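You operate a simulated robot arm through the tools that you are given. There is no shell and no other tool. Be economical: measure what you need, move in short steps, check, and stop when the job is done.

The job below is to be done with a simulated robot arm. You get a single attempt, and the scene is never put back.

JOB
Tip out the cold tea, stand the red infuser in the mug and cork the syrup.
Fine: tea from the green mug into the steel jug, mug back where it stood; then the infuser goes in the green mug; spill nothing. Set down upright: green mug.

The check looks at the end state, three seconds after you hand in, the way a careful person would. Anything else that was tipped, shoved, dropped, spilled or broken makes it a failure.

ROBOT AND FRAMES
A 7-joint arm with a two-finger parallel gripper, fixed in place. Base frame: the origin is at the foot of the arm, x ahead of it, y to its left, z up; the work surface is at about z = 900. Lengths are in mm, angles in degrees, forces in N, time in s.
With the tool pointing down near the work surface it reaches from about 240 to 680 mm from the base axis. Its first joint turns from -66.0 to 66.0 degrees. Payload 2.4 kg.
Tool frame: the origin (TCP) lies between the finger pads and is the grasp point; the fingertips stand 30 mm ahead of it; z points along the fingers, y is the line along which they close. Largest opening 94 mm; finger width 28, thickness 10; the body of the gripper, 50 by 96 mm, starts 55 mm behind the TCP.
Orientation is that of the tool frame in the base frame, as a unit quaternion [w, x, y, z]. With the fingers straight down and closing along the base's y, the tool's x points along the base's -x, its y along +y and its z along -z.

CONTROLS
- The arm moves only by the tool apply_moves. Its argument "moves" is one flat list of numbers, 7 for each row, row after row: the shift along the base's x, y, z in m, then the turn, a rotation vector about the base's x, y, z in degrees, then the gripper command, from -1 (shut) to 1 (fully open), values between in proportion. In form: [dx, dy, dz, wx, wy, wz, jaw, dx, dy, dz, wx, wy, wz, jaw, ...]. A call has 1 to 20 rows; each row is the pose to reach, as a shift and turn from the pose commanded when the call began. A row lasts 0.2 s, in which the tool goes at most 50 mm and 8.6 degrees; a call with a longer step from one row to the next is refused whole, and so is a gripper value outside its range. Where a pose cannot be reached the arm comes as near as it can. A force on the tool above 40 N (or 10 N above the force at the start of the call, whichever is more), or a blocked arm, ends the call early, and 0.2 s more pass. Each finger travels about 153 mm/s and halts on what it meets, pressing with about 40 N; the grip force reading is that of the motor and also rises with nothing between the fingers. The clock runs only during rows and for 0.2 s after the last one: add rows that repeat a pose to give the fingers time. It gives the time, the measured TCP pose, the force on the tool (base axes), the opening and the grip force at its end, in the units of the frame above (readings bear some noise), with the torque about the TCP (base axes, N m) and any sound that the robot's microphone picked up, and new pictures: "pictures" is both (left out), scene, wrist or none.
- Cameras (640 x 400 px; columns grow to the right, rows downward): "scene" is fixed at [46.8, 483.2, 1462.4]; the picture's right is [-0.67, -0.74, 0.00], its down [-0.38, 0.34, -0.86] and it looks along [0.64, -0.57, -0.51] (base axes); focal length 214 px, centre (320, 200). "wrist" rides on the gripper at [76, 14, -102] in the tool frame; the picture's right is [-0.18, 0.98, 0.00], its down [-0.75, -0.14, -0.64] and it looks along [-0.63, -0.12, 0.77] (tool axes); focal length 243 px, centre (320, 200). There is no depth. A picture from a camera that has moved, and an enlarged one, comes with that camera's place and axes in the base frame and with its lens. The place of the scene camera against the robot may be out by one fixed shift of up to 18 mm in any direction.
- close_up(camera, box): a new picture of the part [left, top, right, bottom] of that camera's present view, enlarged. It takes no simulated time.
- hand_in(): hands the job in; it is judged then, once.

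Work in short steps. Places have to be worked out from the pictures, the camera data and where the tool is seen: move nearer, look again, correct. Check each grasp and each placing, and mend what went wrong. You have 120 turns and 200 pictures in all, those below and enlarged ones among them. Open the gripper and draw the arm clear of the work before you hand the job in, unless the task says otherwise; then end with one line.

The tools are called after ">>>" as name(argument=value, ...) on one line, values as JSON. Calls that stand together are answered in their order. apply_moves: Moves the arm, as the interface text tells. Its arguments: {"type":"object","properties":{"moves":{"type":"array"},"pictures":{"type":"string","enum":["both","scene","wrist","none"]}},"required":["moves"]} The other tools are called the same way: close_up (camera, box) takes an enlarged picture of a part of a camera's view; hand_in () hands the job in.

At the start:

```text
time: 0.0
position: [342.3, 21.6, 1323.1]
tool_rot: [0.0, 0.0, 1.0, 0.0]
force: [-0.4, 0.1, 1.0]
ft_torque: [-0.01, -0.01, 0.01]
width: 94.0
finger_force: 0.0
```

scene: 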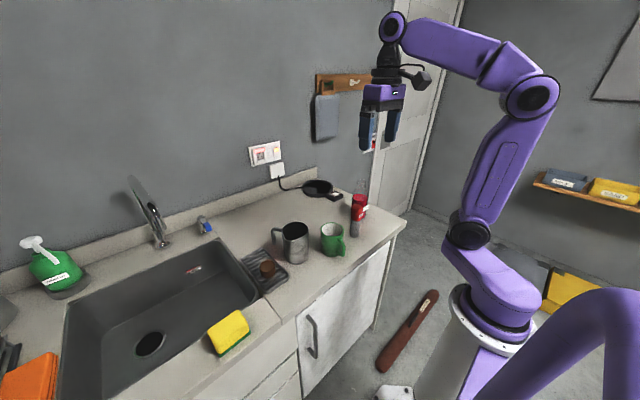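
wrist: 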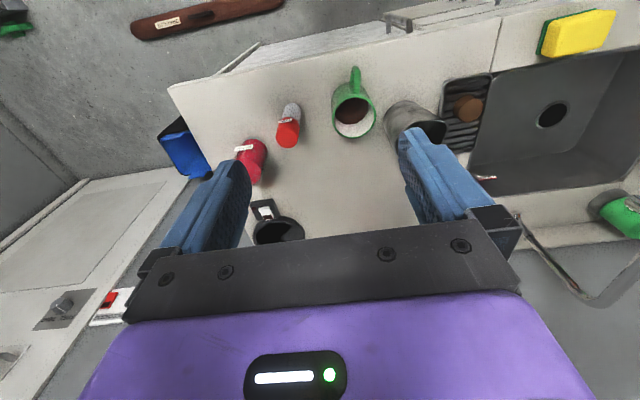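

I start by looking closer at the objects on the counter in both views.

>>> close_up(camera="scene", box=[230, 170, 390, 290])

>>> close_up(camera="wrist", box=[220, 50, 500, 250])

```text
3.33 times, centred on (310, 230) of scene
camera zoom: at [46.8, 483.2, 1462.4], right [-0.67, -0.74, 0.0], down [-0.38, 0.34, -0.86], along [0.64, -0.57, -0.51], focal length 715 px, centre (353, 100)
```

zoom: 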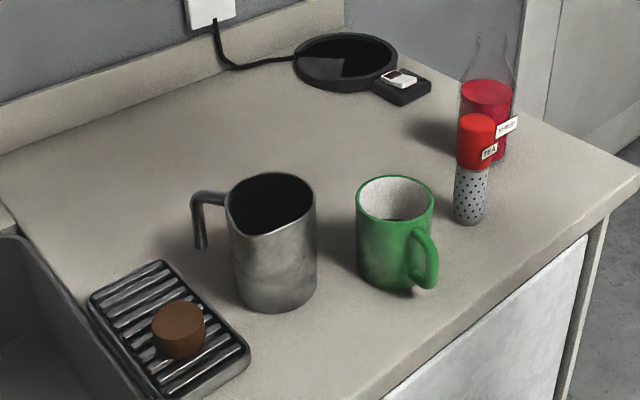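

```text
2.00 times, centred on (360, 150) of wrist
camera zoom: at [266.0, 36.4, 1425.2], right [0.18, 0.98, 0.0], down [0.75, -0.14, 0.64], along [0.63, -0.12, -0.77], focal length 485 px, centre (240, 300)
```

zoom: 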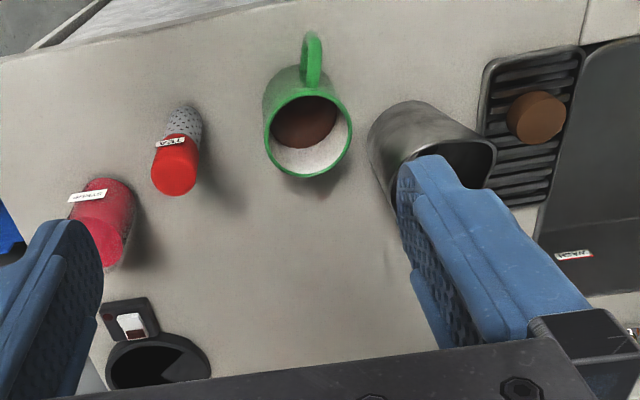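

The green mug (handle towards the robot), steel jug, infuser, syrup bottle and the cork on the rack are all visible. I'll drop the wrist camera nearer for a second, more accurate view.

>>> apply_moves(moves=[-0.015, 0, -0.04, 0, 0, 0, 1, -0.03, 0, -0.08, 0, 0, 0, 1, -0.045, 0, -0.12, 0, 0, 0, 1, -0.06, 0, -0.15, 0, 0, 0, 1, -0.06, 0, -0.15, 0, 0, 0, 1], pictures="wrist")

```text
time: 1.2
position: [282.0, 21.6, 1172.2]
tool_rot: [0.0, 0.0, 1.0, 0.0]
force: [-0.8, -0.7, 0.2]
ft_torque: [-0.02, 0.01, -0.02]
width: 93.8
finger_force: 0.0
camera wrist: at [204.9, 37.1, 1275.2], right [0.18, 0.98, 0.0], down [0.75, -0.14, 0.64], along [0.63, -0.12, -0.77], focal length 243 px, centre (320, 200)
```

wrist: 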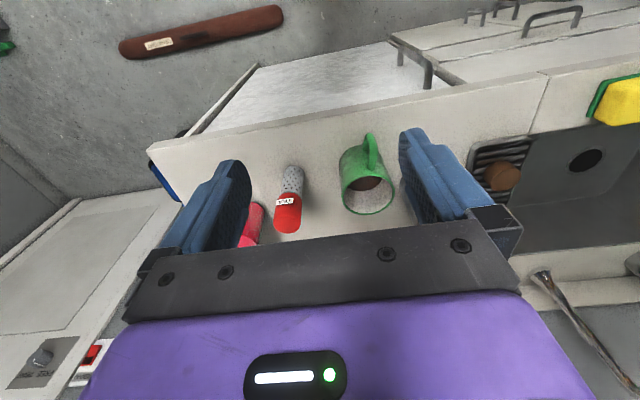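

Zooming in on this nearer view to measure the mug and infuser.

>>> close_up(camera="wrist", box=[240, 110, 440, 250])

>>> close_up(camera="scene", box=[340, 170, 380, 250])

>>> close_up(camera="scene", box=[260, 205, 360, 275])

```text
2.86 times, centred on (340, 180) of wrist
camera zoom: at [204.9, 37.1, 1275.2], right [0.18, 0.98, 0.0], down [0.75, -0.14, 0.64], along [0.63, -0.12, -0.77], focal length 693 px, centre (263, 257)
```

zoom: 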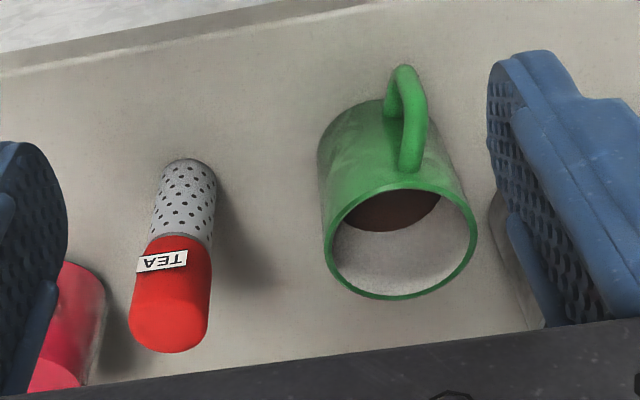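

```text
5.00 times, centred on (360, 210) of scene
camera zoom: at [46.8, 483.2, 1462.4], right [-0.67, -0.74, 0.0], down [-0.38, 0.34, -0.86], along [0.64, -0.57, -0.51], focal length 1072 px, centre (120, 150)
```

zoom: 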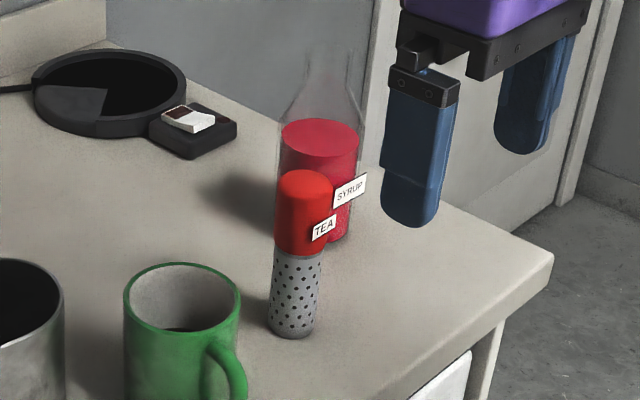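

```text
5.71 times, centred on (310, 240) of scene
camera zoom: at [46.8, 483.2, 1462.4], right [-0.67, -0.74, 0.0], down [-0.38, 0.34, -0.86], along [0.64, -0.57, -0.51], focal length 1226 px, centre (377, -29)
```

zoom: 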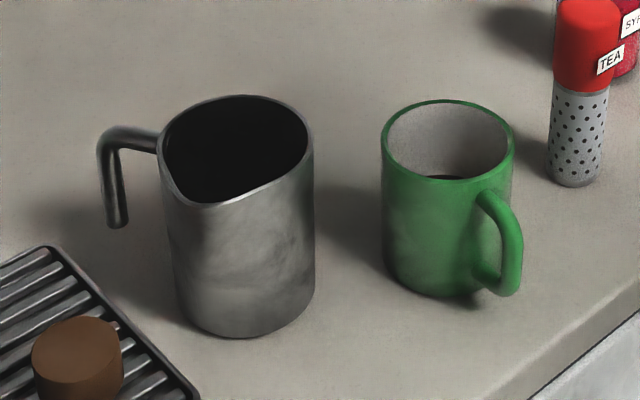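

Triangulating the two wrist views puts the mug rim centre near (446, 65, 985) with a diameter of about 82 mm. I'll shift left to see the jug and cork between the fingers.

>>> apply_moves(moves=[0, 0.045, 0.01, 0, 0, 0, 1, 0, 0.09, 0.02, 0, 0, 0, 1, 0, 0.13, 0.03, 0, 0, 0, 1, 0, 0.13, 0.03, 0, 0, 0, 1], pictures="wrist")

>>> close_up(camera="wrist", box=[230, 80, 450, 240])

```text
time: 2.2
position: [282.7, 151.8, 1204.1]
tool_rot: [0.0, 0.0, 1.0, 0.0]
force: [0.2, 0.0, -0.4]
ft_torque: [0.03, 0.02, 0.01]
width: 93.9
finger_force: 0.2
camera wrist: at [205.6, 166.6, 1306.3], right [0.18, 0.98, 0.0], down [0.75, -0.14, 0.64], along [0.63, -0.12, -0.77], focal length 243 px, centre (320, 200)
```

wrist: 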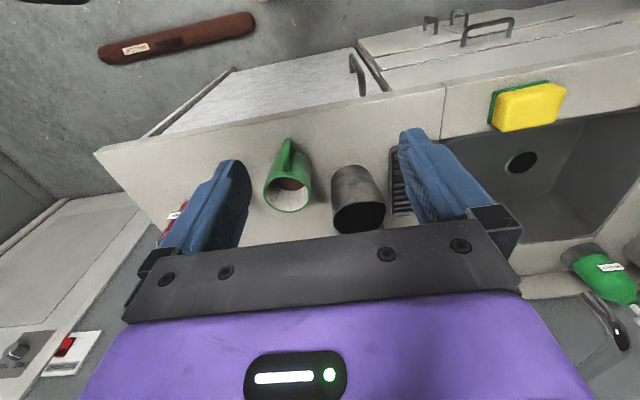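

```text
2.50 times, centred on (340, 160) of wrist
camera zoom: at [205.6, 166.6, 1306.3], right [0.18, 0.98, 0.0], down [0.75, -0.14, 0.64], along [0.63, -0.12, -0.77], focal length 606 px, centre (270, 300)
```

zoom: 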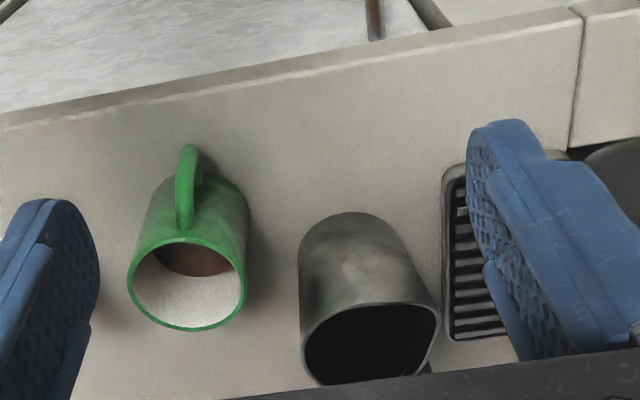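

Jug is at about (501, 180), its rim near z=1010; the mug handle points to -x. I plan to grip the mug's body from the front with the tool pitched, then roll about x to pour to +y. First I take the pitched pose high up.

>>> apply_moves(moves=[0.017, -0.011, 0, 0, -8, 0, 1, 0.034, -0.022, 0, 0, -16, 0, 1, 0.052, -0.033, 0, 0, -24, 0, 1, 0.069, -0.044, 0, 0, -32, 0, 1, 0.086, -0.055, 0, 0, -40, 0, 1, 0.104, -0.066, 0, 0, -48, 0, 1, 0.12, -0.077, 0, 0, -55, 0, 1, 0.138, -0.087, 0, 0, -55, 0, 1, 0.138, -0.087, 0, 0, -55, 0, 1])

```text
time: 4.2
position: [420.4, 65.4, 1203.3]
tool_rot: [0.462, -0.001, 0.887, 0.001]
force: [-0.9, -0.4, 0.0]
ft_torque: [-0.02, 0.01, 0.0]
width: 94.1
finger_force: 0.1
camera wrist: at [292.0, 79.5, 1199.4], right [0.1, 0.98, 0.15], down [-0.09, -0.14, 0.99], along [0.99, -0.12, 0.08], focal length 243 px, centre (320, 200)
```

scene: 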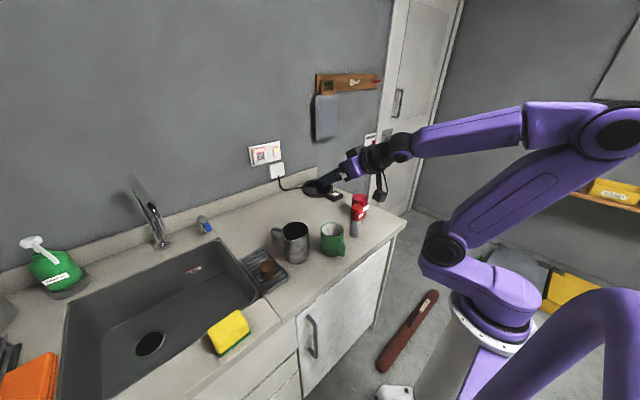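
wrist: 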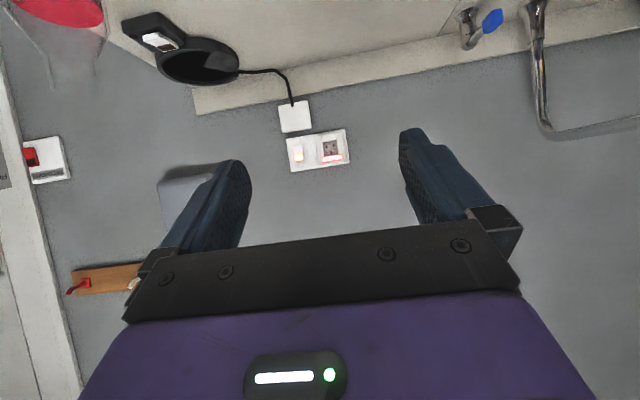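

The pitched pose is reachable. I rehearse the pour roll with the empty gripper a little above where it will be needed, to check joint limits.

>>> apply_moves(moves=[0.005, 0.008, -0.007, -8, 0, 0, 1, 0.01, 0.016, -0.013, -16, 0, 0, 1, 0.015, 0.024, -0.02, -24, 0, 0, 1, 0.02, 0.031, -0.027, -32, 0, 0, 1, 0.025, 0.039, -0.033, -40, 0, 0, 1, 0.03, 0.047, -0.04, -48, 0, 0, 1, 0.035, 0.055, -0.047, -56, 0, 0, 1, 0.04, 0.063, -0.053, -64, 0, 0, 1, 0.045, 0.071, -0.06, -72, 0, 0, 1, 0.05, 0.078, -0.067, -80, 0, 0, 1, 0.055, 0.086, -0.073, -88, 0, 0, 1, 0.06, 0.094, -0.08, -96, 0, 0, 1, 0.066, 0.102, -0.087, -104, 0, 0, 1, 0.066, 0.102, -0.087, -112, 0, 0, 1, 0.066, 0.102, -0.087, -120, 0, 0, 1, 0.066, 0.102, -0.087, -120, 0, 0, 1])

```text
time: 7.6
position: [487.0, 166.0, 1115.5]
tool_rot: [-0.23, 0.401, -0.442, 0.769]
force: [0.2, 0.0, -0.2]
ft_torque: [0.0, 0.0, 0.04]
width: 94.4
finger_force: 0.1
camera wrist: at [358.6, 156.9, 1105.2], right [0.11, -0.36, -0.93], down [-0.09, 0.92, -0.37], along [0.99, 0.13, 0.06], focal length 243 px, centre (320, 200)
```

scene: 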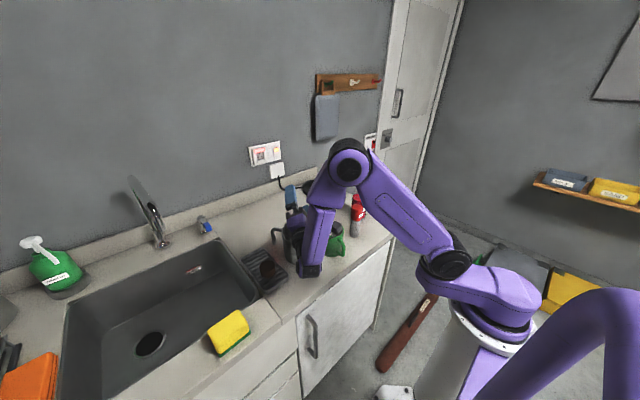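
wrist: 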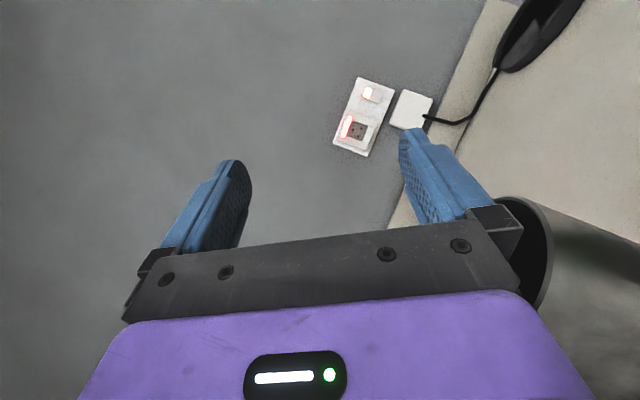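

The roll reaches 120° with no contact. This view shows the jug's rim almost edge-on, so I enlarge it to fix its height.

>>> close_up(camera="wrist", box=[440, 160, 640, 400])

>>> close_up(camera="scene", box=[250, 170, 370, 290])

```text
1.67 times, centred on (540, 280) of wrist
camera zoom: at [358.6, 156.9, 1105.2], right [0.11, -0.36, -0.93], down [-0.09, 0.92, -0.37], along [0.99, 0.13, 0.06], focal length 404 px, centre (-47, 67)
```

zoom: 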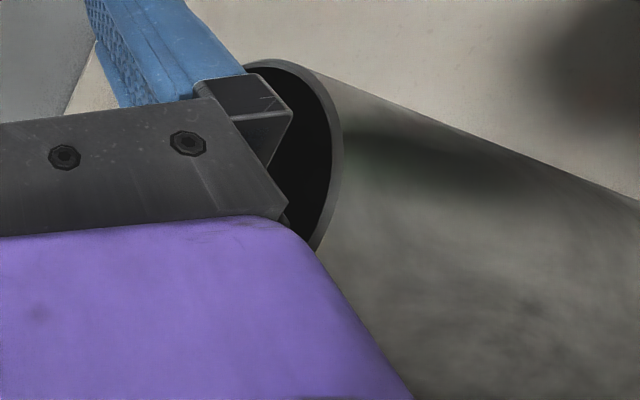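

```text
3.33 times, centred on (310, 230) of scene
camera zoom: at [46.9, 483.2, 1462.4], right [-0.67, -0.74, 0.0], down [-0.38, 0.34, -0.86], along [0.64, -0.57, -0.51], focal length 715 px, centre (353, 100)
```

zoom: 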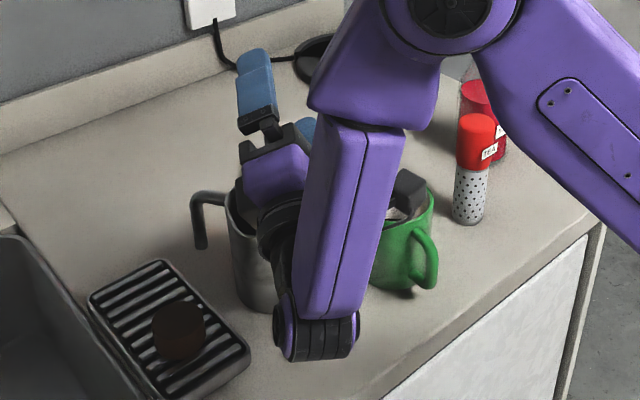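

Rim looks to be at z≈1018. Now I roll back and retreat to a pre-grasp line behind the mug.

>>> apply_moves(moves=[-0.005, -0.006, 0.02, 8, 0, 0, 1, -0.01, -0.013, 0.04, 16, 0, 0, 1, -0.02, -0.02, 0.05, 24, 0, 0, 1, -0.03, -0.027, 0.06, 32, 0, 0, 1, -0.04, -0.034, 0.06, 40, 0, 0, 1, -0.05, -0.04, 0.06, 48, 0, 0, 1, -0.06, -0.047, 0.06, 56, 0, 0, 1, -0.07, -0.054, 0.06, 64, 0, 0, 1, -0.08, -0.06, 0.06, 72, 0, 0, 1, -0.09, -0.067, 0.06, 80, 0, 0, 1, -0.1, -0.074, 0.05, 88, 0, 0, 1, -0.11, -0.08, 0.04, 96, 0, 0, 1, -0.12, -0.087, 0.03, 104, 0, 0, 1, -0.13, -0.094, 0.02, 112, 0, 0, 1, -0.138, -0.101, 0.0, 120, 0, 0, 1, -0.138, -0.101, -0.03, 120, 0, 0, 1, -0.138, -0.101, -0.06, 120, 0, 0, 1, -0.138, -0.101, -0.06, 120, 0, 0, 1])

```text
time: 11.4
position: [348.4, 65.2, 1055.4]
tool_rot: [0.462, -0.002, 0.887, 0.001]
force: [-0.4, -0.3, 0.5]
ft_torque: [-0.03, 0.01, -0.02]
width: 94.0
finger_force: 0.1
camera wrist: at [220.6, 80.5, 1051.7], right [0.1, 0.98, 0.15], down [-0.09, -0.14, 0.99], along [0.99, -0.12, 0.08], focal length 243 px, centre (320, 200)
```

scene: 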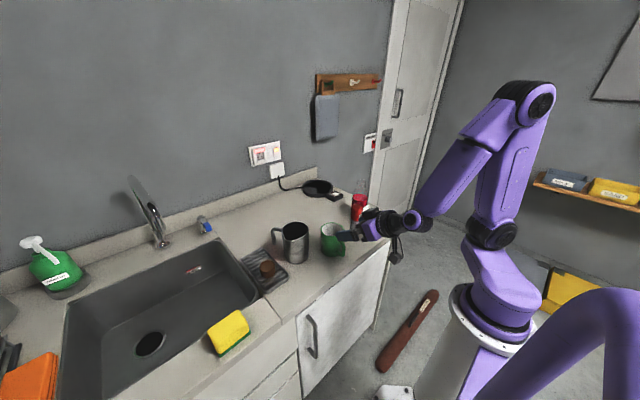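
wrist: 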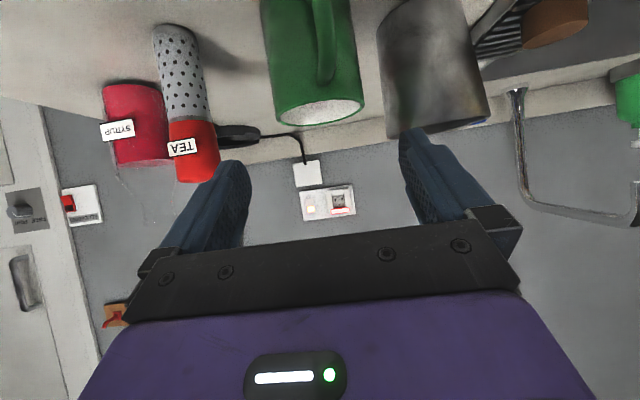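

The mug sits centred between the fingers, with its rim at z≈988. I go down to the approach line and half way in, then check.

>>> apply_moves(moves=[0, -0.001, -0.037, 0, 0, 0, 1, 0.02, -0.001, -0.051, 0, 0, 0, 1, 0.041, -0.001, -0.066, 0, 0, 0, 1, 0.041, -0.001, -0.066, 0, 0, 0, 1])

>>> close_up(camera="scene", box=[270, 190, 430, 290])

```text
time: 12.4
position: [391.0, 65.9, 989.9]
tool_rot: [0.462, 0.0, 0.887, 0.001]
force: [0.0, -0.2, -0.3]
ft_torque: [-0.01, 0.0, 0.02]
width: 94.1
finger_force: 0.0
camera wrist: at [262.2, 80.2, 985.7], right [0.11, 0.98, 0.15], down [-0.09, -0.14, 0.99], along [0.99, -0.12, 0.08], focal length 243 px, centre (320, 200)
```

scene: 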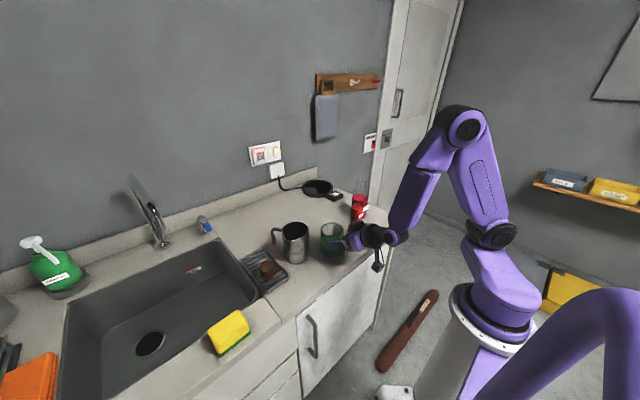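
wrist: 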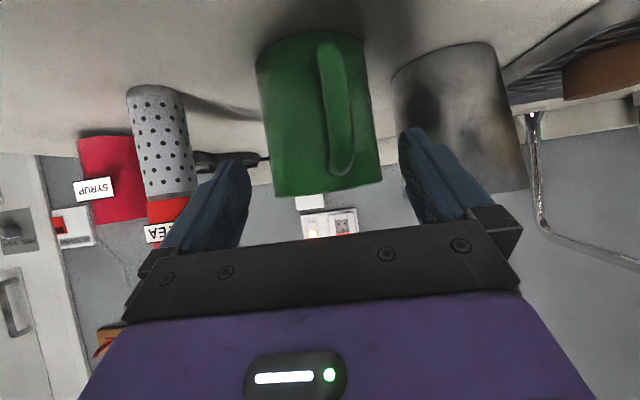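

```text
4.00 times, centred on (350, 240) of scene
camera zoom: at [46.9, 483.2, 1462.4], right [-0.67, -0.74, 0.0], down [-0.38, 0.34, -0.86], along [0.64, -0.57, -0.51], focal length 858 px, centre (200, 40)
```

zoom: 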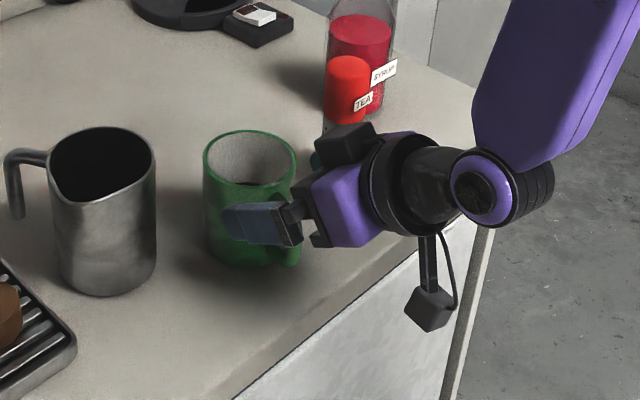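

Mug is centred between the fingers (y≈64). I advance the last 49 mm along the fingers with a 1 mm sideways correction, without closing yet.

>>> apply_moves(moves=[0.01, -0.001, -0.007, 0, 0, 0, 1, 0.02, -0.001, -0.014, 0, 0, 0, 1, 0.03, -0.001, -0.021, 0, 0, 0, 1, 0.04, -0.001, -0.028, 0, 0, 0, 1, 0.04, -0.001, -0.028, 0, 0, 0, 1])

>>> close_up(camera="scene", box=[270, 190, 430, 290])

```text
time: 13.6
position: [429.2, 63.8, 962.2]
tool_rot: [0.462, 0.0, 0.887, 0.001]
force: [-0.4, 0.0, 0.5]
ft_torque: [0.02, 0.02, 0.04]
width: 93.8
finger_force: 0.1
camera wrist: at [301.9, 78.4, 958.4], right [0.11, 0.98, 0.15], down [-0.09, -0.14, 0.99], along [0.99, -0.12, 0.08], focal length 243 px, centre (320, 200)
```

scene: 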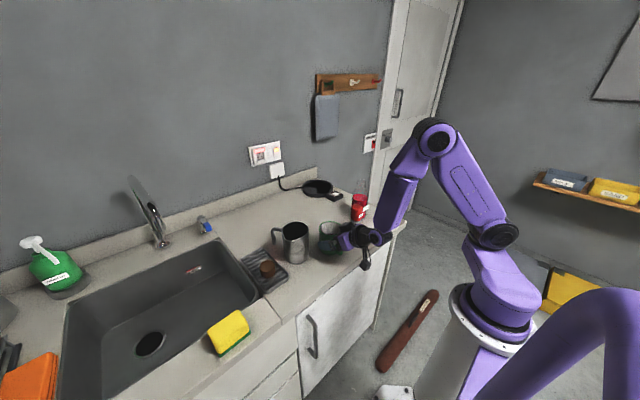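
wrist: 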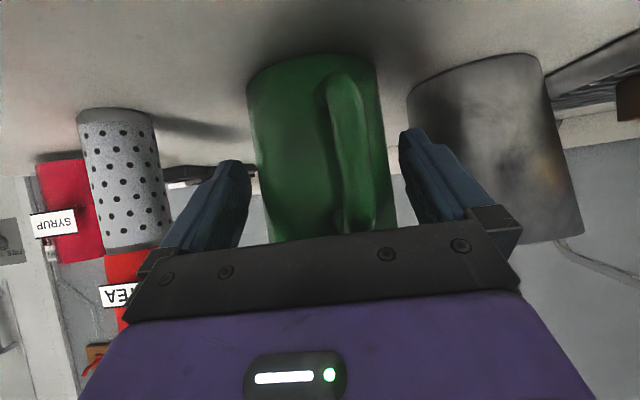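

```text
4.00 times, centred on (350, 240) of scene
camera zoom: at [46.9, 483.2, 1462.4], right [-0.67, -0.74, 0.0], down [-0.38, 0.34, -0.86], along [0.64, -0.57, -0.51], focal length 858 px, centre (200, 40)
```

zoom: 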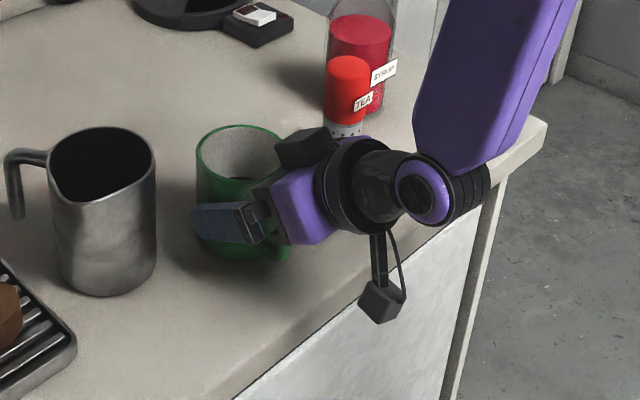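

The mug rim seems to have shifted slightly between the two scene pictures; I enlarge it to check whether I pushed it or whether it is only the shading.

>>> close_up(camera="scene", box=[260, 205, 360, 275])

>>> close_up(camera="wrist", box=[220, 40, 440, 260])

```text
5.71 times, centred on (310, 240) of scene
camera zoom: at [46.9, 483.2, 1462.4], right [-0.67, -0.74, 0.0], down [-0.38, 0.34, -0.86], along [0.64, -0.57, -0.51], focal length 1226 px, centre (377, -29)
```

zoom: 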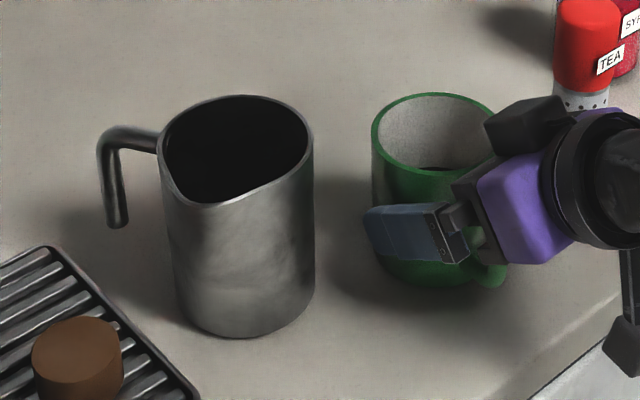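

```text
1.82 times, centred on (330, 150) of wrist
camera zoom: at [301.9, 78.4, 958.4], right [0.11, 0.98, 0.15], down [-0.09, -0.14, 0.99], along [0.99, -0.12, 0.08], focal length 441 px, centre (302, 291)
```

zoom: 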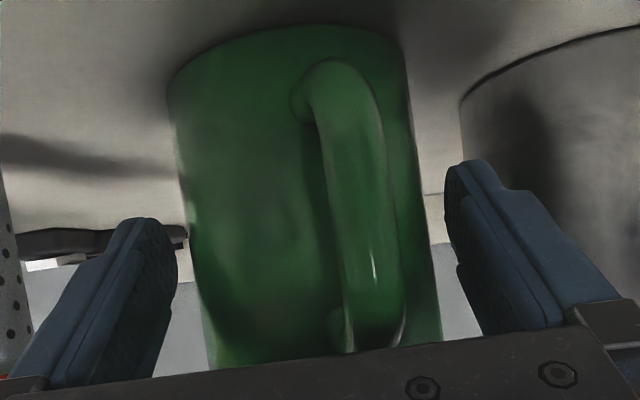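

The palm touched the handle and slid the mug about 10 mm in +x (the base is now near x=457; it originally stood at about (446, 64.5)). I back out along the fingers and switch to a top-down grasp with the fingers clear of the handle, and I will set the mug back at its original spot.

>>> apply_moves(moves=[-0.016, 0, 0.011, 0, 0, 0, 1, -0.033, 0, 0.023, 0, 0, 0, 1, -0.057, 0, 0.04, 0, 0, 0, 1, -0.082, 0, 0.057, 0, 0, 0, 1, -0.082, 0, 0.1, 0, 0, 0, 1, -0.08, -0.01, 0.14, 0, 0, 0, 1, -0.08, -0.01, 0.18, 0, 8, 0, 1, -0.08, -0.01, 0.2, 0, 16, 0, 1, -0.08, -0.01, 0.2, 0, 24, 0, 1, -0.07, -0.01, 0.2, 0, 32, 0, 1, -0.06, -0.01, 0.2, 0, 40, 0, 1, -0.05, -0.01, 0.2, 0, 48, 0, 1, -0.04, -0.01, 0.2, 0, 55, 0, 1, -0.04, -0.01, 0.2, 0, 55, 0, 1])

```text
time: 16.6
position: [389.9, 54.0, 1161.5]
tool_rot: [-0.001, -0.001, 1.0, 0.0]
force: [0.4, -0.1, 0.1]
ft_torque: [0.06, 0.0, 0.0]
width: 93.8
finger_force: 0.1
camera wrist: at [313.3, 68.4, 1264.0], right [0.18, 0.98, 0.0], down [0.75, -0.14, 0.64], along [0.63, -0.12, -0.77], focal length 243 px, centre (320, 200)
```

scene: 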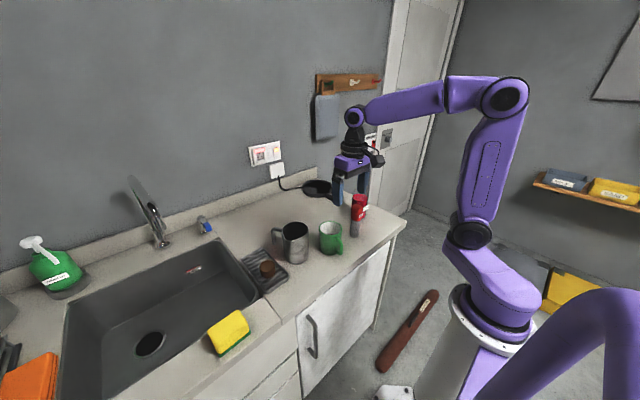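
wrist: 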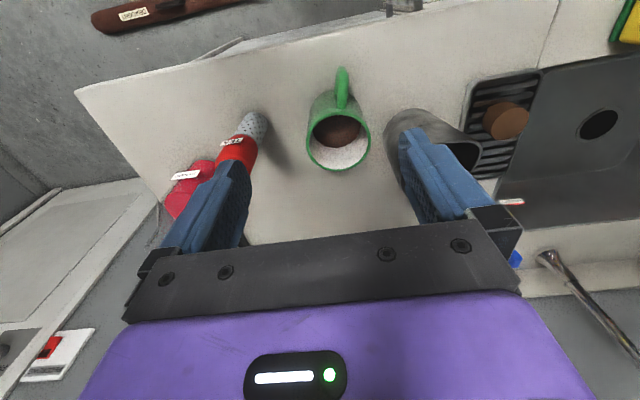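

Mug still upright and full. I enlarge to measure where it stands now.

>>> close_up(camera="wrist", box=[270, 50, 430, 190])

>>> close_up(camera="scene", box=[260, 205, 360, 275])

```text
2.86 times, centred on (350, 120) of wrist
camera zoom: at [313.3, 68.4, 1264.0], right [0.18, 0.98, 0.0], down [0.75, -0.14, 0.64], along [0.63, -0.12, -0.77], focal length 693 px, centre (234, 429)
```

zoom: 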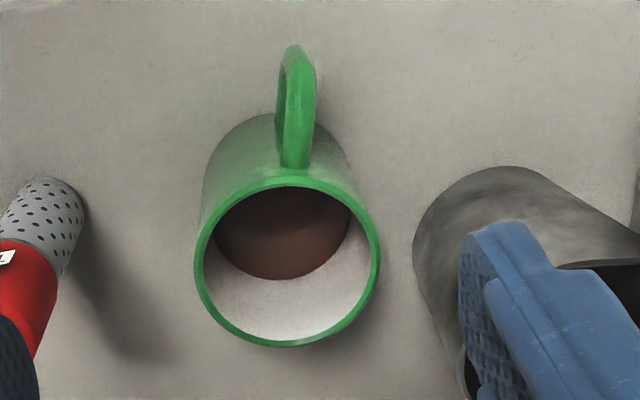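

```text
5.71 times, centred on (310, 240) of scene
camera zoom: at [46.9, 483.2, 1462.4], right [-0.67, -0.74, 0.0], down [-0.38, 0.34, -0.86], along [0.64, -0.57, -0.51], focal length 1226 px, centre (377, -29)
```

zoom: 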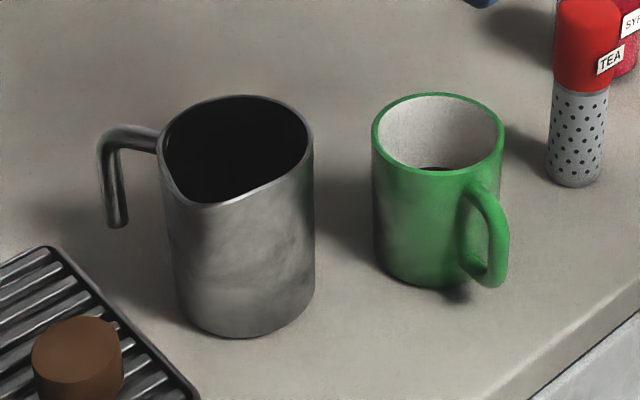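

The mug now stands at about (454, 65), having moved +9 mm in x from its original spot near (445.5, 65); its handle still points to azimuth ~168°. I turn the tool so the fingers will lie at azimuth 29°/209°, away from the handle and from the pouring lip.

>>> apply_moves(moves=[0, 0, 0, 0, 0, 8.5, 1, 0, 0, 0, 0, 0, 17, 1, 0, 0, 0, 0, 0, 25.5, 1, 0, 0, 0, 0, 0, 34, 1, 0, 0, 0, 0, 0, 42.5, 1, 0, 0, 0, 0, 0, 51, 1, 0, 0, 0, 0, 0, 59.5, 1, 0, 0, 0, 0, 0, 68, 1, 0, 0, 0, 0, 0, 76.5, 1, 0, 0, 0, 0, 0, 85, 1, 0, 0, 0, 0, 0, 93.5, 1, 0, 0, 0, 0, 0, 102, 1, 0, 0, 0, 0, 0, 110.5, 1, 0, 0, 0, 0, 0, 119, 1, 0, 0, 0, 0, 0, 119, 1])

```text
time: 19.8
position: [390.1, 53.8, 1161.1]
tool_rot: [0.0, 0.862, -0.507, 0.0]
force: [-0.4, 0.9, 0.5]
ft_torque: [-0.02, 0.02, 0.0]
width: 94.1
finger_force: 0.0
camera wrist: at [414.0, -19.4, 1264.0], right [-0.95, -0.32, 0.0], down [-0.24, 0.73, 0.64], along [-0.2, 0.61, -0.77], focal length 243 px, centre (320, 200)
```

scene: 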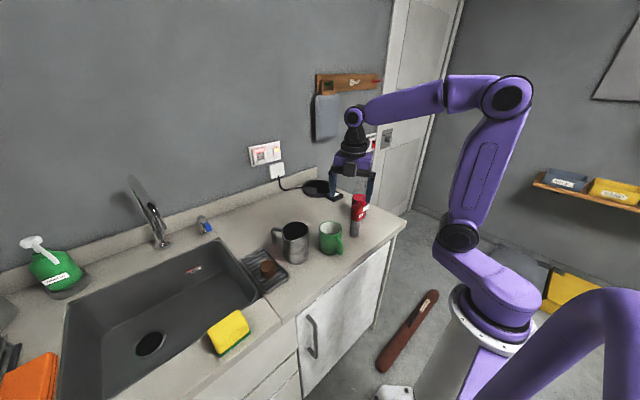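
wrist: 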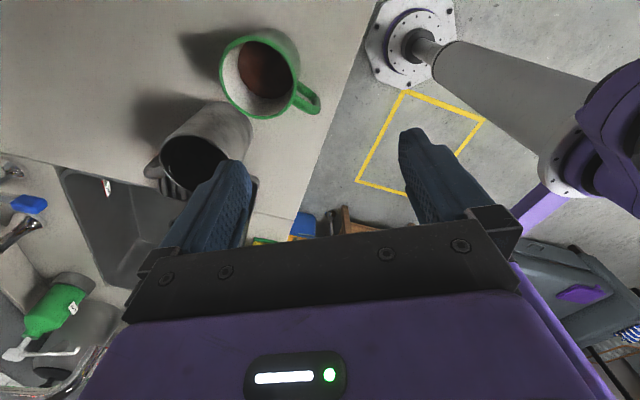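

The turn works. Now I rehearse the pour tilt empty (110° about the closing axis), 40 mm above where the pour will happen.

>>> apply_moves(moves=[0.008, 0.009, 0, -6.88, -3.81, 0, 1, 0.016, 0.017, 0, -13.75, -7.62, 0, 1, 0.023, 0.026, 0, -20.63, -11.43, 0, 1, 0.031, 0.034, 0, -27.5, -15.24, 0, 1, 0.039, 0.043, 0, -34.4, -19.06, 0, 1, 0.047, 0.051, 0, -41.25, -22.87, 0, 1, 0.055, 0.06, 0, -48.13, -26.68, 0, 1, 0.062, 0.069, 0, -55, -30.5, 0, 1, 0.07, 0.077, 0, -61.9, -34.3, 0, 1, 0.078, 0.086, -0.005, -68.75, -38.1, 0, 1, 0.086, 0.094, -0.01, -75.6, -41.9, 0, 1, 0.093, 0.103, -0.015, -82.5, -45.7, 0, 1, 0.101, 0.111, -0.02, -89.4, -49.5, 0, 1, 0.109, 0.12, -0.031, -96.25, -53.35, 0, 1, 0.109, 0.12, -0.031, -96.25, -53.35, 0, 1])

>>> close_up(camera="scene", box=[220, 130, 400, 290])

```text
time: 23.0
position: [498.0, 175.4, 1130.2]
tool_rot: [0.416, 0.493, -0.291, 0.707]
force: [0.0, 0.4, -0.6]
ft_torque: [-0.02, 0.0, -0.02]
width: 94.2
finger_force: 0.0
camera wrist: at [426.0, 274.3, 1166.8], right [-0.83, -0.53, -0.17], down [-0.04, 0.37, -0.93], along [0.56, -0.76, -0.33], focal length 243 px, centre (320, 200)
```

scene: 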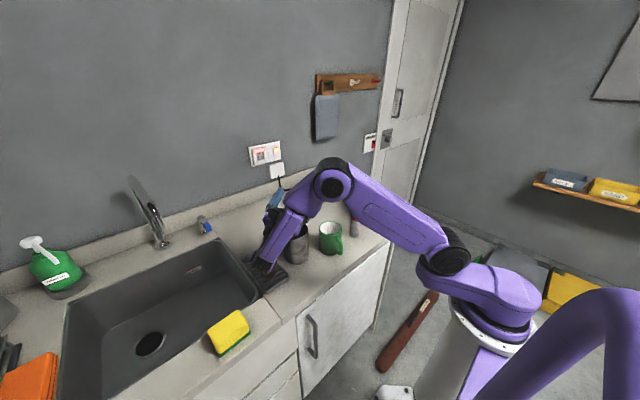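
wrist: 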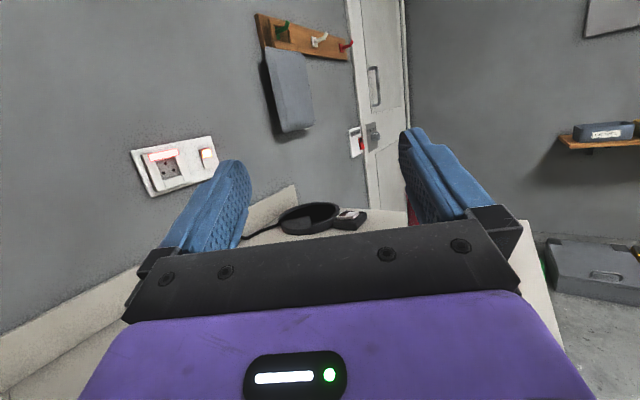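

```text
2.50 times, centred on (310, 210) of scene
camera zoom: at [46.8, 483.2, 1462.4], right [-0.67, -0.74, 0.0], down [-0.38, 0.34, -0.86], along [0.64, -0.57, -0.51], focal length 536 px, centre (345, 175)
```

zoom: 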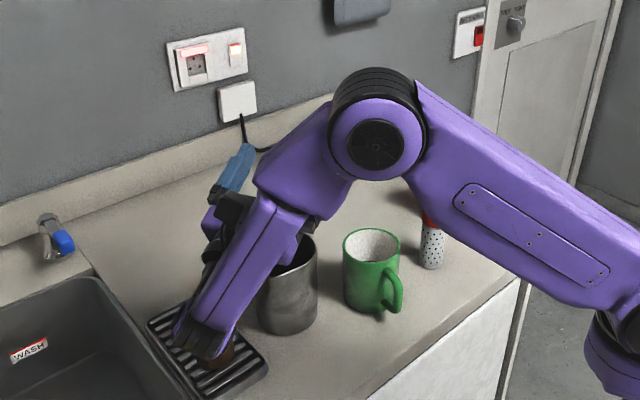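

Pour pose is reachable with good clearance to the jug and cork. I tilt back and go above the mug.

>>> apply_moves(moves=[-0.003, -0.008, 0.01, 6.88, 3.81, 0, 1, -0.006, -0.016, 0.02, 13.75, 7.62, 0, 1, -0.009, -0.024, 0.025, 20.63, 11.43, 0, 1, -0.012, -0.032, 0.03, 27.5, 15.24, 0, 1, -0.015, -0.04, 0.03, 34.4, 19.06, 0, 1, -0.018, -0.048, 0.03, 41.25, 22.87, 0, 1, -0.021, -0.056, 0.03, 48.13, 26.68, 0, 1, -0.024, -0.064, 0.03, 55, 30.5, 0, 1, -0.027, -0.072, 0.03, 61.9, 34.3, 0, 1, -0.03, -0.08, 0.03, 68.75, 38.1, 0, 1, -0.034, -0.088, 0.03, 75.6, 41.9, 0, 1, -0.038, -0.096, 0.03, 82.5, 45.7, 0, 1, -0.042, -0.104, 0.03, 89.4, 49.5, 0, 1, -0.044, -0.111, 0.03, 96.25, 53.35, 0, 1, -0.044, -0.111, -0.02, 96.25, 53.35, 0, 1, -0.044, -0.111, -0.06, 96.25, 53.35, 0, 1, -0.044, -0.111, -0.06, 96.25, 53.35, 0, 1])

>>> close_up(camera="wrist", box=[200, 60, 480, 235])

>>> close_up(camera="scene", box=[270, 170, 400, 270])

```text
time: 26.6
position: [455.2, 61.4, 1070.2]
tool_rot: [0.0, 0.862, -0.507, 0.0]
force: [0.6, 0.3, -0.3]
ft_torque: [0.0, -0.03, -0.04]
width: 94.0
finger_force: 0.0
camera wrist: at [479.1, -10.3, 1173.0], right [-0.95, -0.32, 0.0], down [-0.24, 0.73, 0.64], along [-0.2, 0.61, -0.77], focal length 243 px, centre (320, 200)
```

scene: 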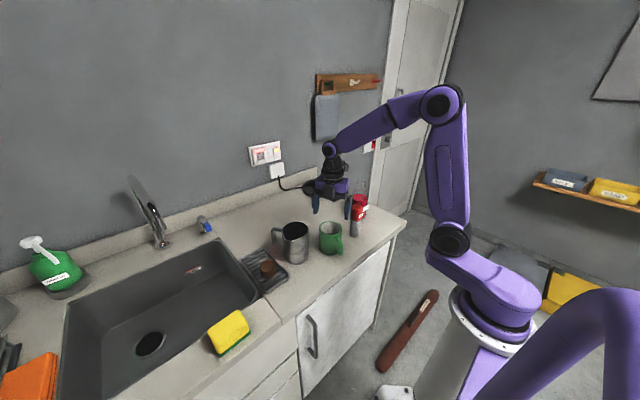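
wrist: 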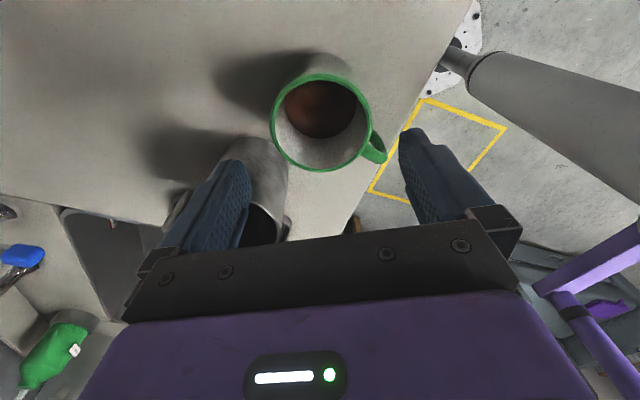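

```text
2.29 times, centred on (340, 148) of wrist
camera zoom: at [479.1, -10.3, 1173.0], right [-0.95, -0.32, 0.0], down [-0.24, 0.73, 0.64], along [-0.2, 0.61, -0.77], focal length 555 px, centre (274, 320)
```

zoom: 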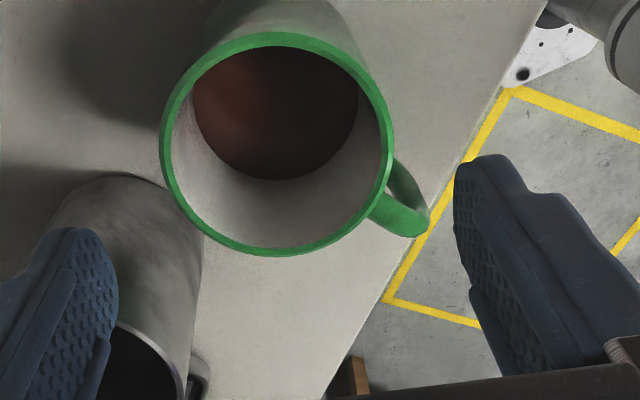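

```text
4.00 times, centred on (335, 220) of scene
camera zoom: at [46.9, 483.2, 1462.4], right [-0.67, -0.74, 0.0], down [-0.38, 0.34, -0.86], along [0.64, -0.57, -0.51], focal length 858 px, centre (260, 120)
```

zoom: 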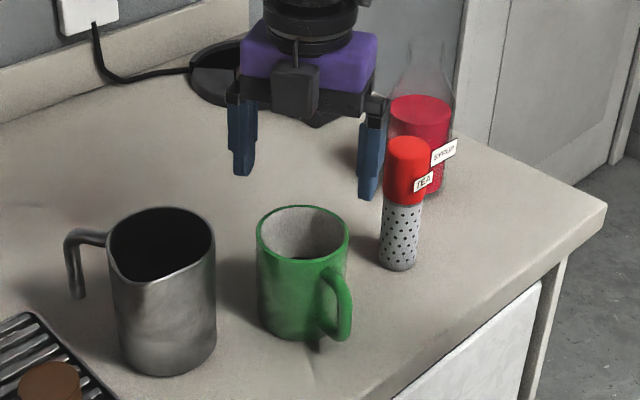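

The mug centre is (453.5, 66), and the handle lies well between the finger and the far side. I correct sideways and descend partway.

>>> apply_moves(moves=[-0.0017, 0.0043, -0.01, 0, 0, 0, 1, -0.0017, 0.0043, -0.03, 0, 0, 0, 1, -0.0017, 0.0043, -0.045, 0, 0, 0, 1, -0.0017, 0.0043, -0.045, 0, 0, 0, 1])

>>> close_up(camera="wrist", box=[200, 40, 480, 240])

>>> close_up(camera="scene", box=[290, 180, 390, 260])

```text
time: 27.6
position: [452.6, 67.6, 1024.4]
tool_rot: [0.0, 0.861, -0.508, 0.0]
force: [0.2, -0.6, -0.4]
ft_torque: [0.01, 0.01, 0.04]
width: 94.1
finger_force: 0.0
camera wrist: at [476.9, -6.1, 1127.3], right [-0.95, -0.32, 0.0], down [-0.24, 0.73, 0.64], along [-0.2, 0.61, -0.77], focal length 243 px, centre (320, 200)
```

scene: 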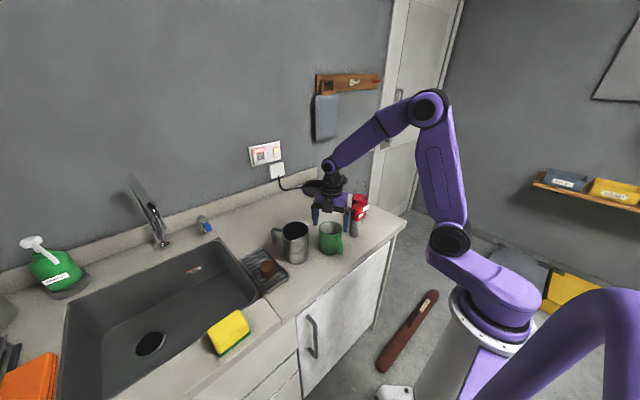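
wrist: 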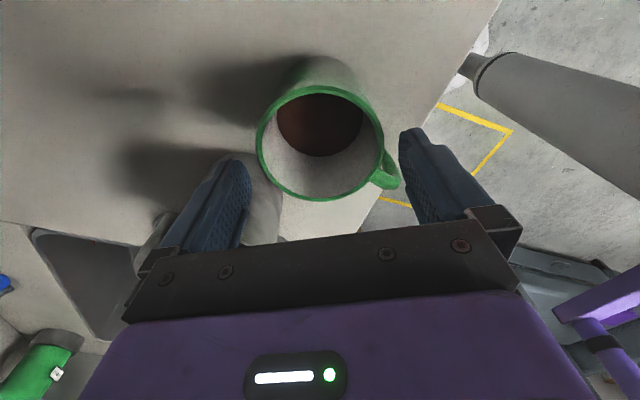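

```text
2.00 times, centred on (340, 140) of wrist
camera zoom: at [476.9, -6.1, 1127.3], right [-0.95, -0.32, 0.0], down [-0.24, 0.73, 0.64], along [-0.2, 0.61, -0.77], focal length 485 px, centre (280, 320)
```

zoom: 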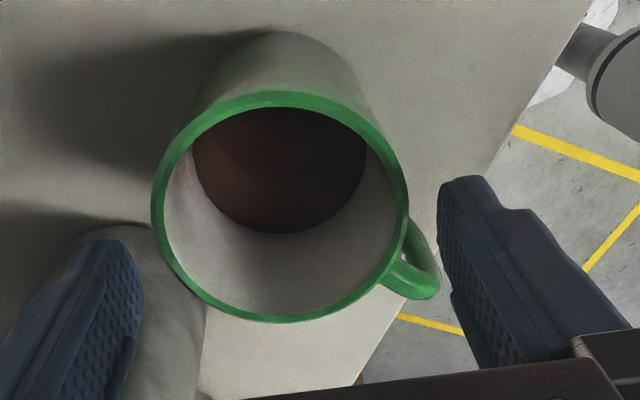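

```text
5.00 times, centred on (340, 220) of scene
camera zoom: at [46.8, 483.2, 1462.4], right [-0.67, -0.74, 0.0], down [-0.38, 0.34, -0.86], along [0.64, -0.57, -0.51], focal length 1072 px, centre (220, 100)
```

zoom: 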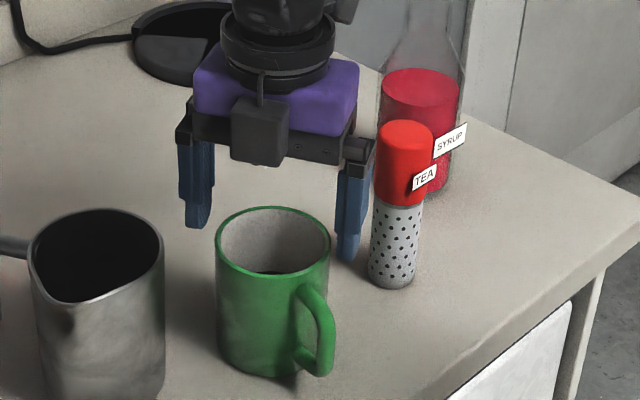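

Everything is aligned to within about a millimetre, so I descend the last 56 mm with the jaws open.

>>> apply_moves(moves=[0, 0, -0.012, 0, 0, 0, 1, 0, 0, -0.024, 0, 0, 0, 1, 0, 0, -0.036, 0, 0, 0, 1, 0, 0, -0.048, 0, 0, 0, 1, 0, 0, -0.056, 0, 0, 0, 1, 0, 0, -0.056, 0, 0, 0, 1])

>>> close_up(camera="scene", box=[260, 205, 360, 275])

```text
time: 29.0
position: [452.3, 67.8, 969.7]
tool_rot: [0.0, 0.862, -0.508, 0.0]
force: [0.2, -0.4, -0.2]
ft_torque: [0.05, 0.02, -0.01]
width: 93.9
finger_force: 0.1
camera wrist: at [476.5, -5.6, 1071.8], right [-0.95, -0.32, 0.0], down [-0.24, 0.73, 0.64], along [-0.2, 0.61, -0.77], focal length 243 px, centre (320, 200)
```

scene: 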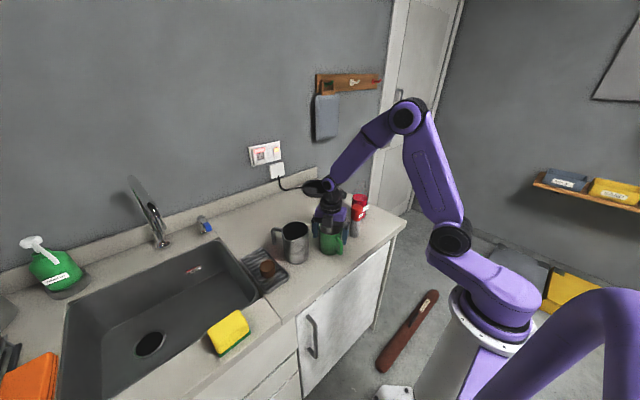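
wrist: 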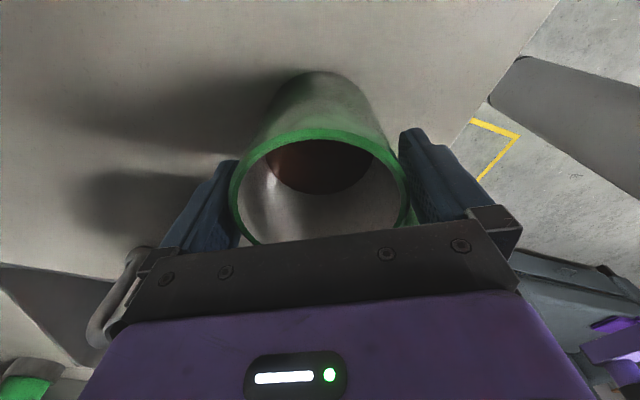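

```text
5.71 times, centred on (310, 240) of scene
camera zoom: at [46.8, 483.2, 1462.4], right [-0.67, -0.74, 0.0], down [-0.38, 0.34, -0.86], along [0.64, -0.57, -0.51], focal length 1226 px, centre (377, -29)
```

zoom: 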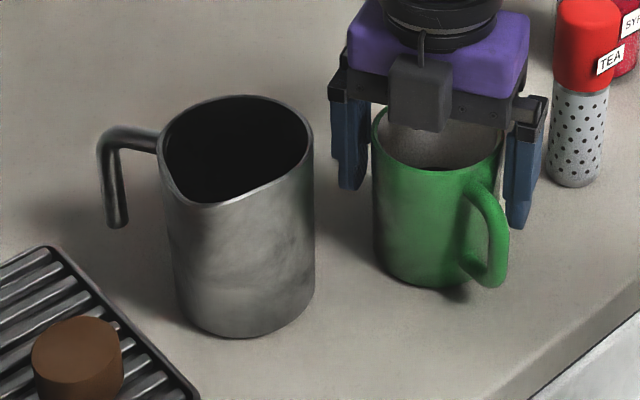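

Fingers straddle the mug, which has not moved. I close the jaws gently.

>>> apply_moves(moves=[0, 0, 0, 0, 0, 0, 0.88, 0, 0, 0, 0, 0, 0, 0.8, 0, 0, 0, 0, 0, 0, 0.75, 0, 0, 0, 0, 0, 0, 0.7, 0, 0, 0, 0, 0, 0, 0.6, 0, 0, 0, 0, 0, 0, 0.3, 0, 0, 0, 0, 0, 0, -0.2, 0, 0, 0, 0, 0, 0, -0.2], pictures="none")

>>> close_up(camera="scene", box=[260, 205, 360, 275])

```text
time: 30.8
position: [452.8, 67.0, 969.3]
tool_rot: [0.0, 0.861, -0.508, 0.0]
force: [-1.3, -0.8, 1.0]
ft_torque: [-0.01, 0.03, 0.03]
width: 79.6
finger_force: 39.6
```

```text
5.71 times, centred on (310, 240) of scene
camera zoom: at [46.8, 483.2, 1462.4], right [-0.67, -0.74, 0.0], down [-0.38, 0.34, -0.86], along [0.64, -0.57, -0.51], focal length 1226 px, centre (377, -29)
```

zoom: 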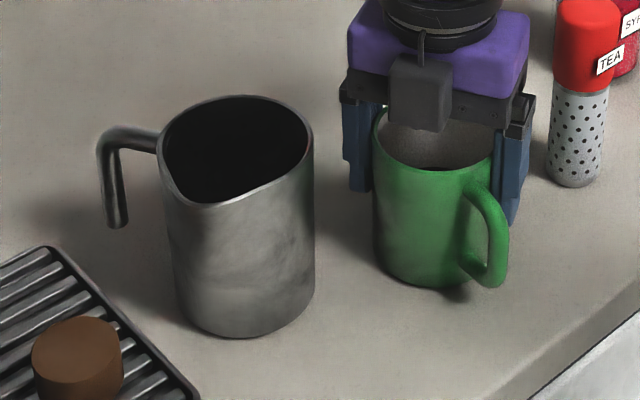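

Gripped at 79.6 mm with 40 N. I lift gently straight up.

>>> apply_moves(moves=[0, 0, 0.004, 0, 0, 0, -0.2, 0, 0, 0.012, 0, 0, 0, -0.2, 0, 0, 0.024, 0, 0, 0, -0.2, 0, 0, 0.038, 0, 0, 0, -0.2, 0, 0, 0.053, 0, 0, 0, -0.2, 0, 0, 0.068, 0, 0, 0, -0.2, 0, 0, 0.083, 0, 0, 0, -0.2, 0, 0, 0.098, 0, 0, 0, -0.2, 0, 0, 0.113, 0, 0, 0, -0.2, 0, 0, 0.125, 0, 0, 0, -0.2, 0, 0, 0.13, 0, 0, 0, -0.2, 0, 0, 0.13, 0, 0, 0, -0.2])

>>> close_up(camera="scene", box=[260, 160, 380, 270])

```text
time: 33.4
position: [452.7, 65.9, 1099.4]
tool_rot: [0.001, 0.862, -0.507, 0.0]
force: [0.2, -0.2, -3.3]
ft_torque: [0.0, -0.01, 0.0]
width: 79.5
finger_force: 40.1
camera wrist: at [476.9, -6.2, 1202.4], right [-0.95, -0.32, 0.0], down [-0.24, 0.73, 0.64], along [-0.2, 0.61, -0.77], focal length 243 px, centre (320, 200)
```

scene: 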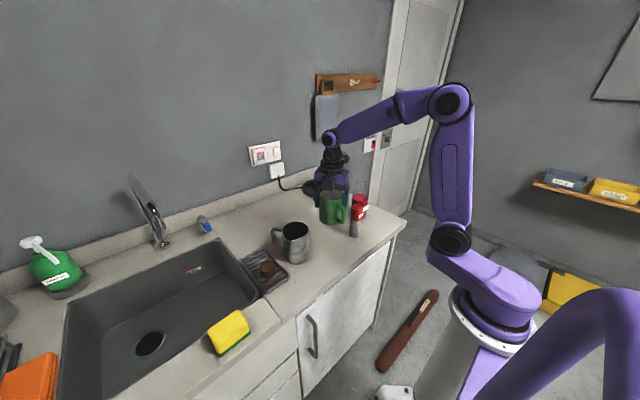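
wrist: 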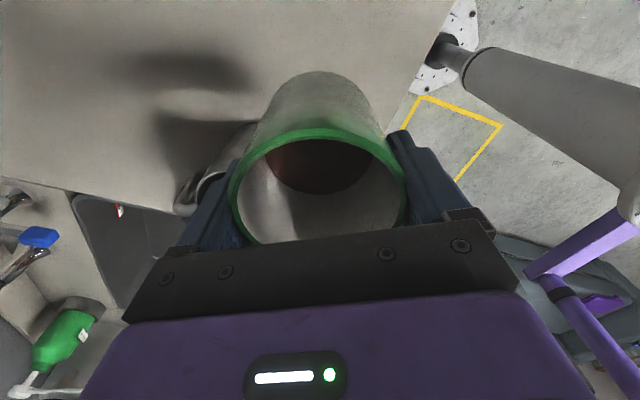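

```text
3.64 times, centred on (320, 215) of scene
camera zoom: at [46.9, 483.2, 1462.4], right [-0.67, -0.74, 0.0], down [-0.38, 0.34, -0.86], along [0.64, -0.57, -0.51], focal length 780 px, centre (320, 146)
```

zoom: 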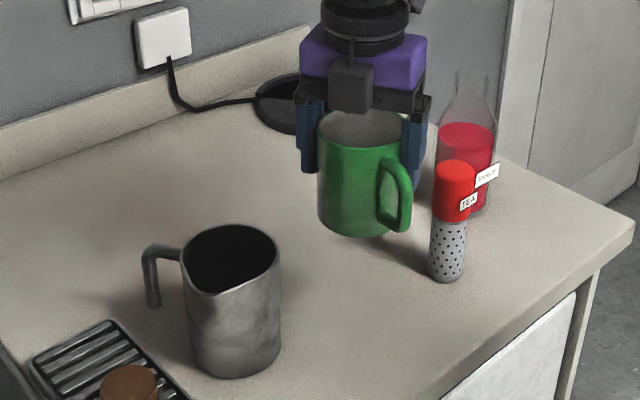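

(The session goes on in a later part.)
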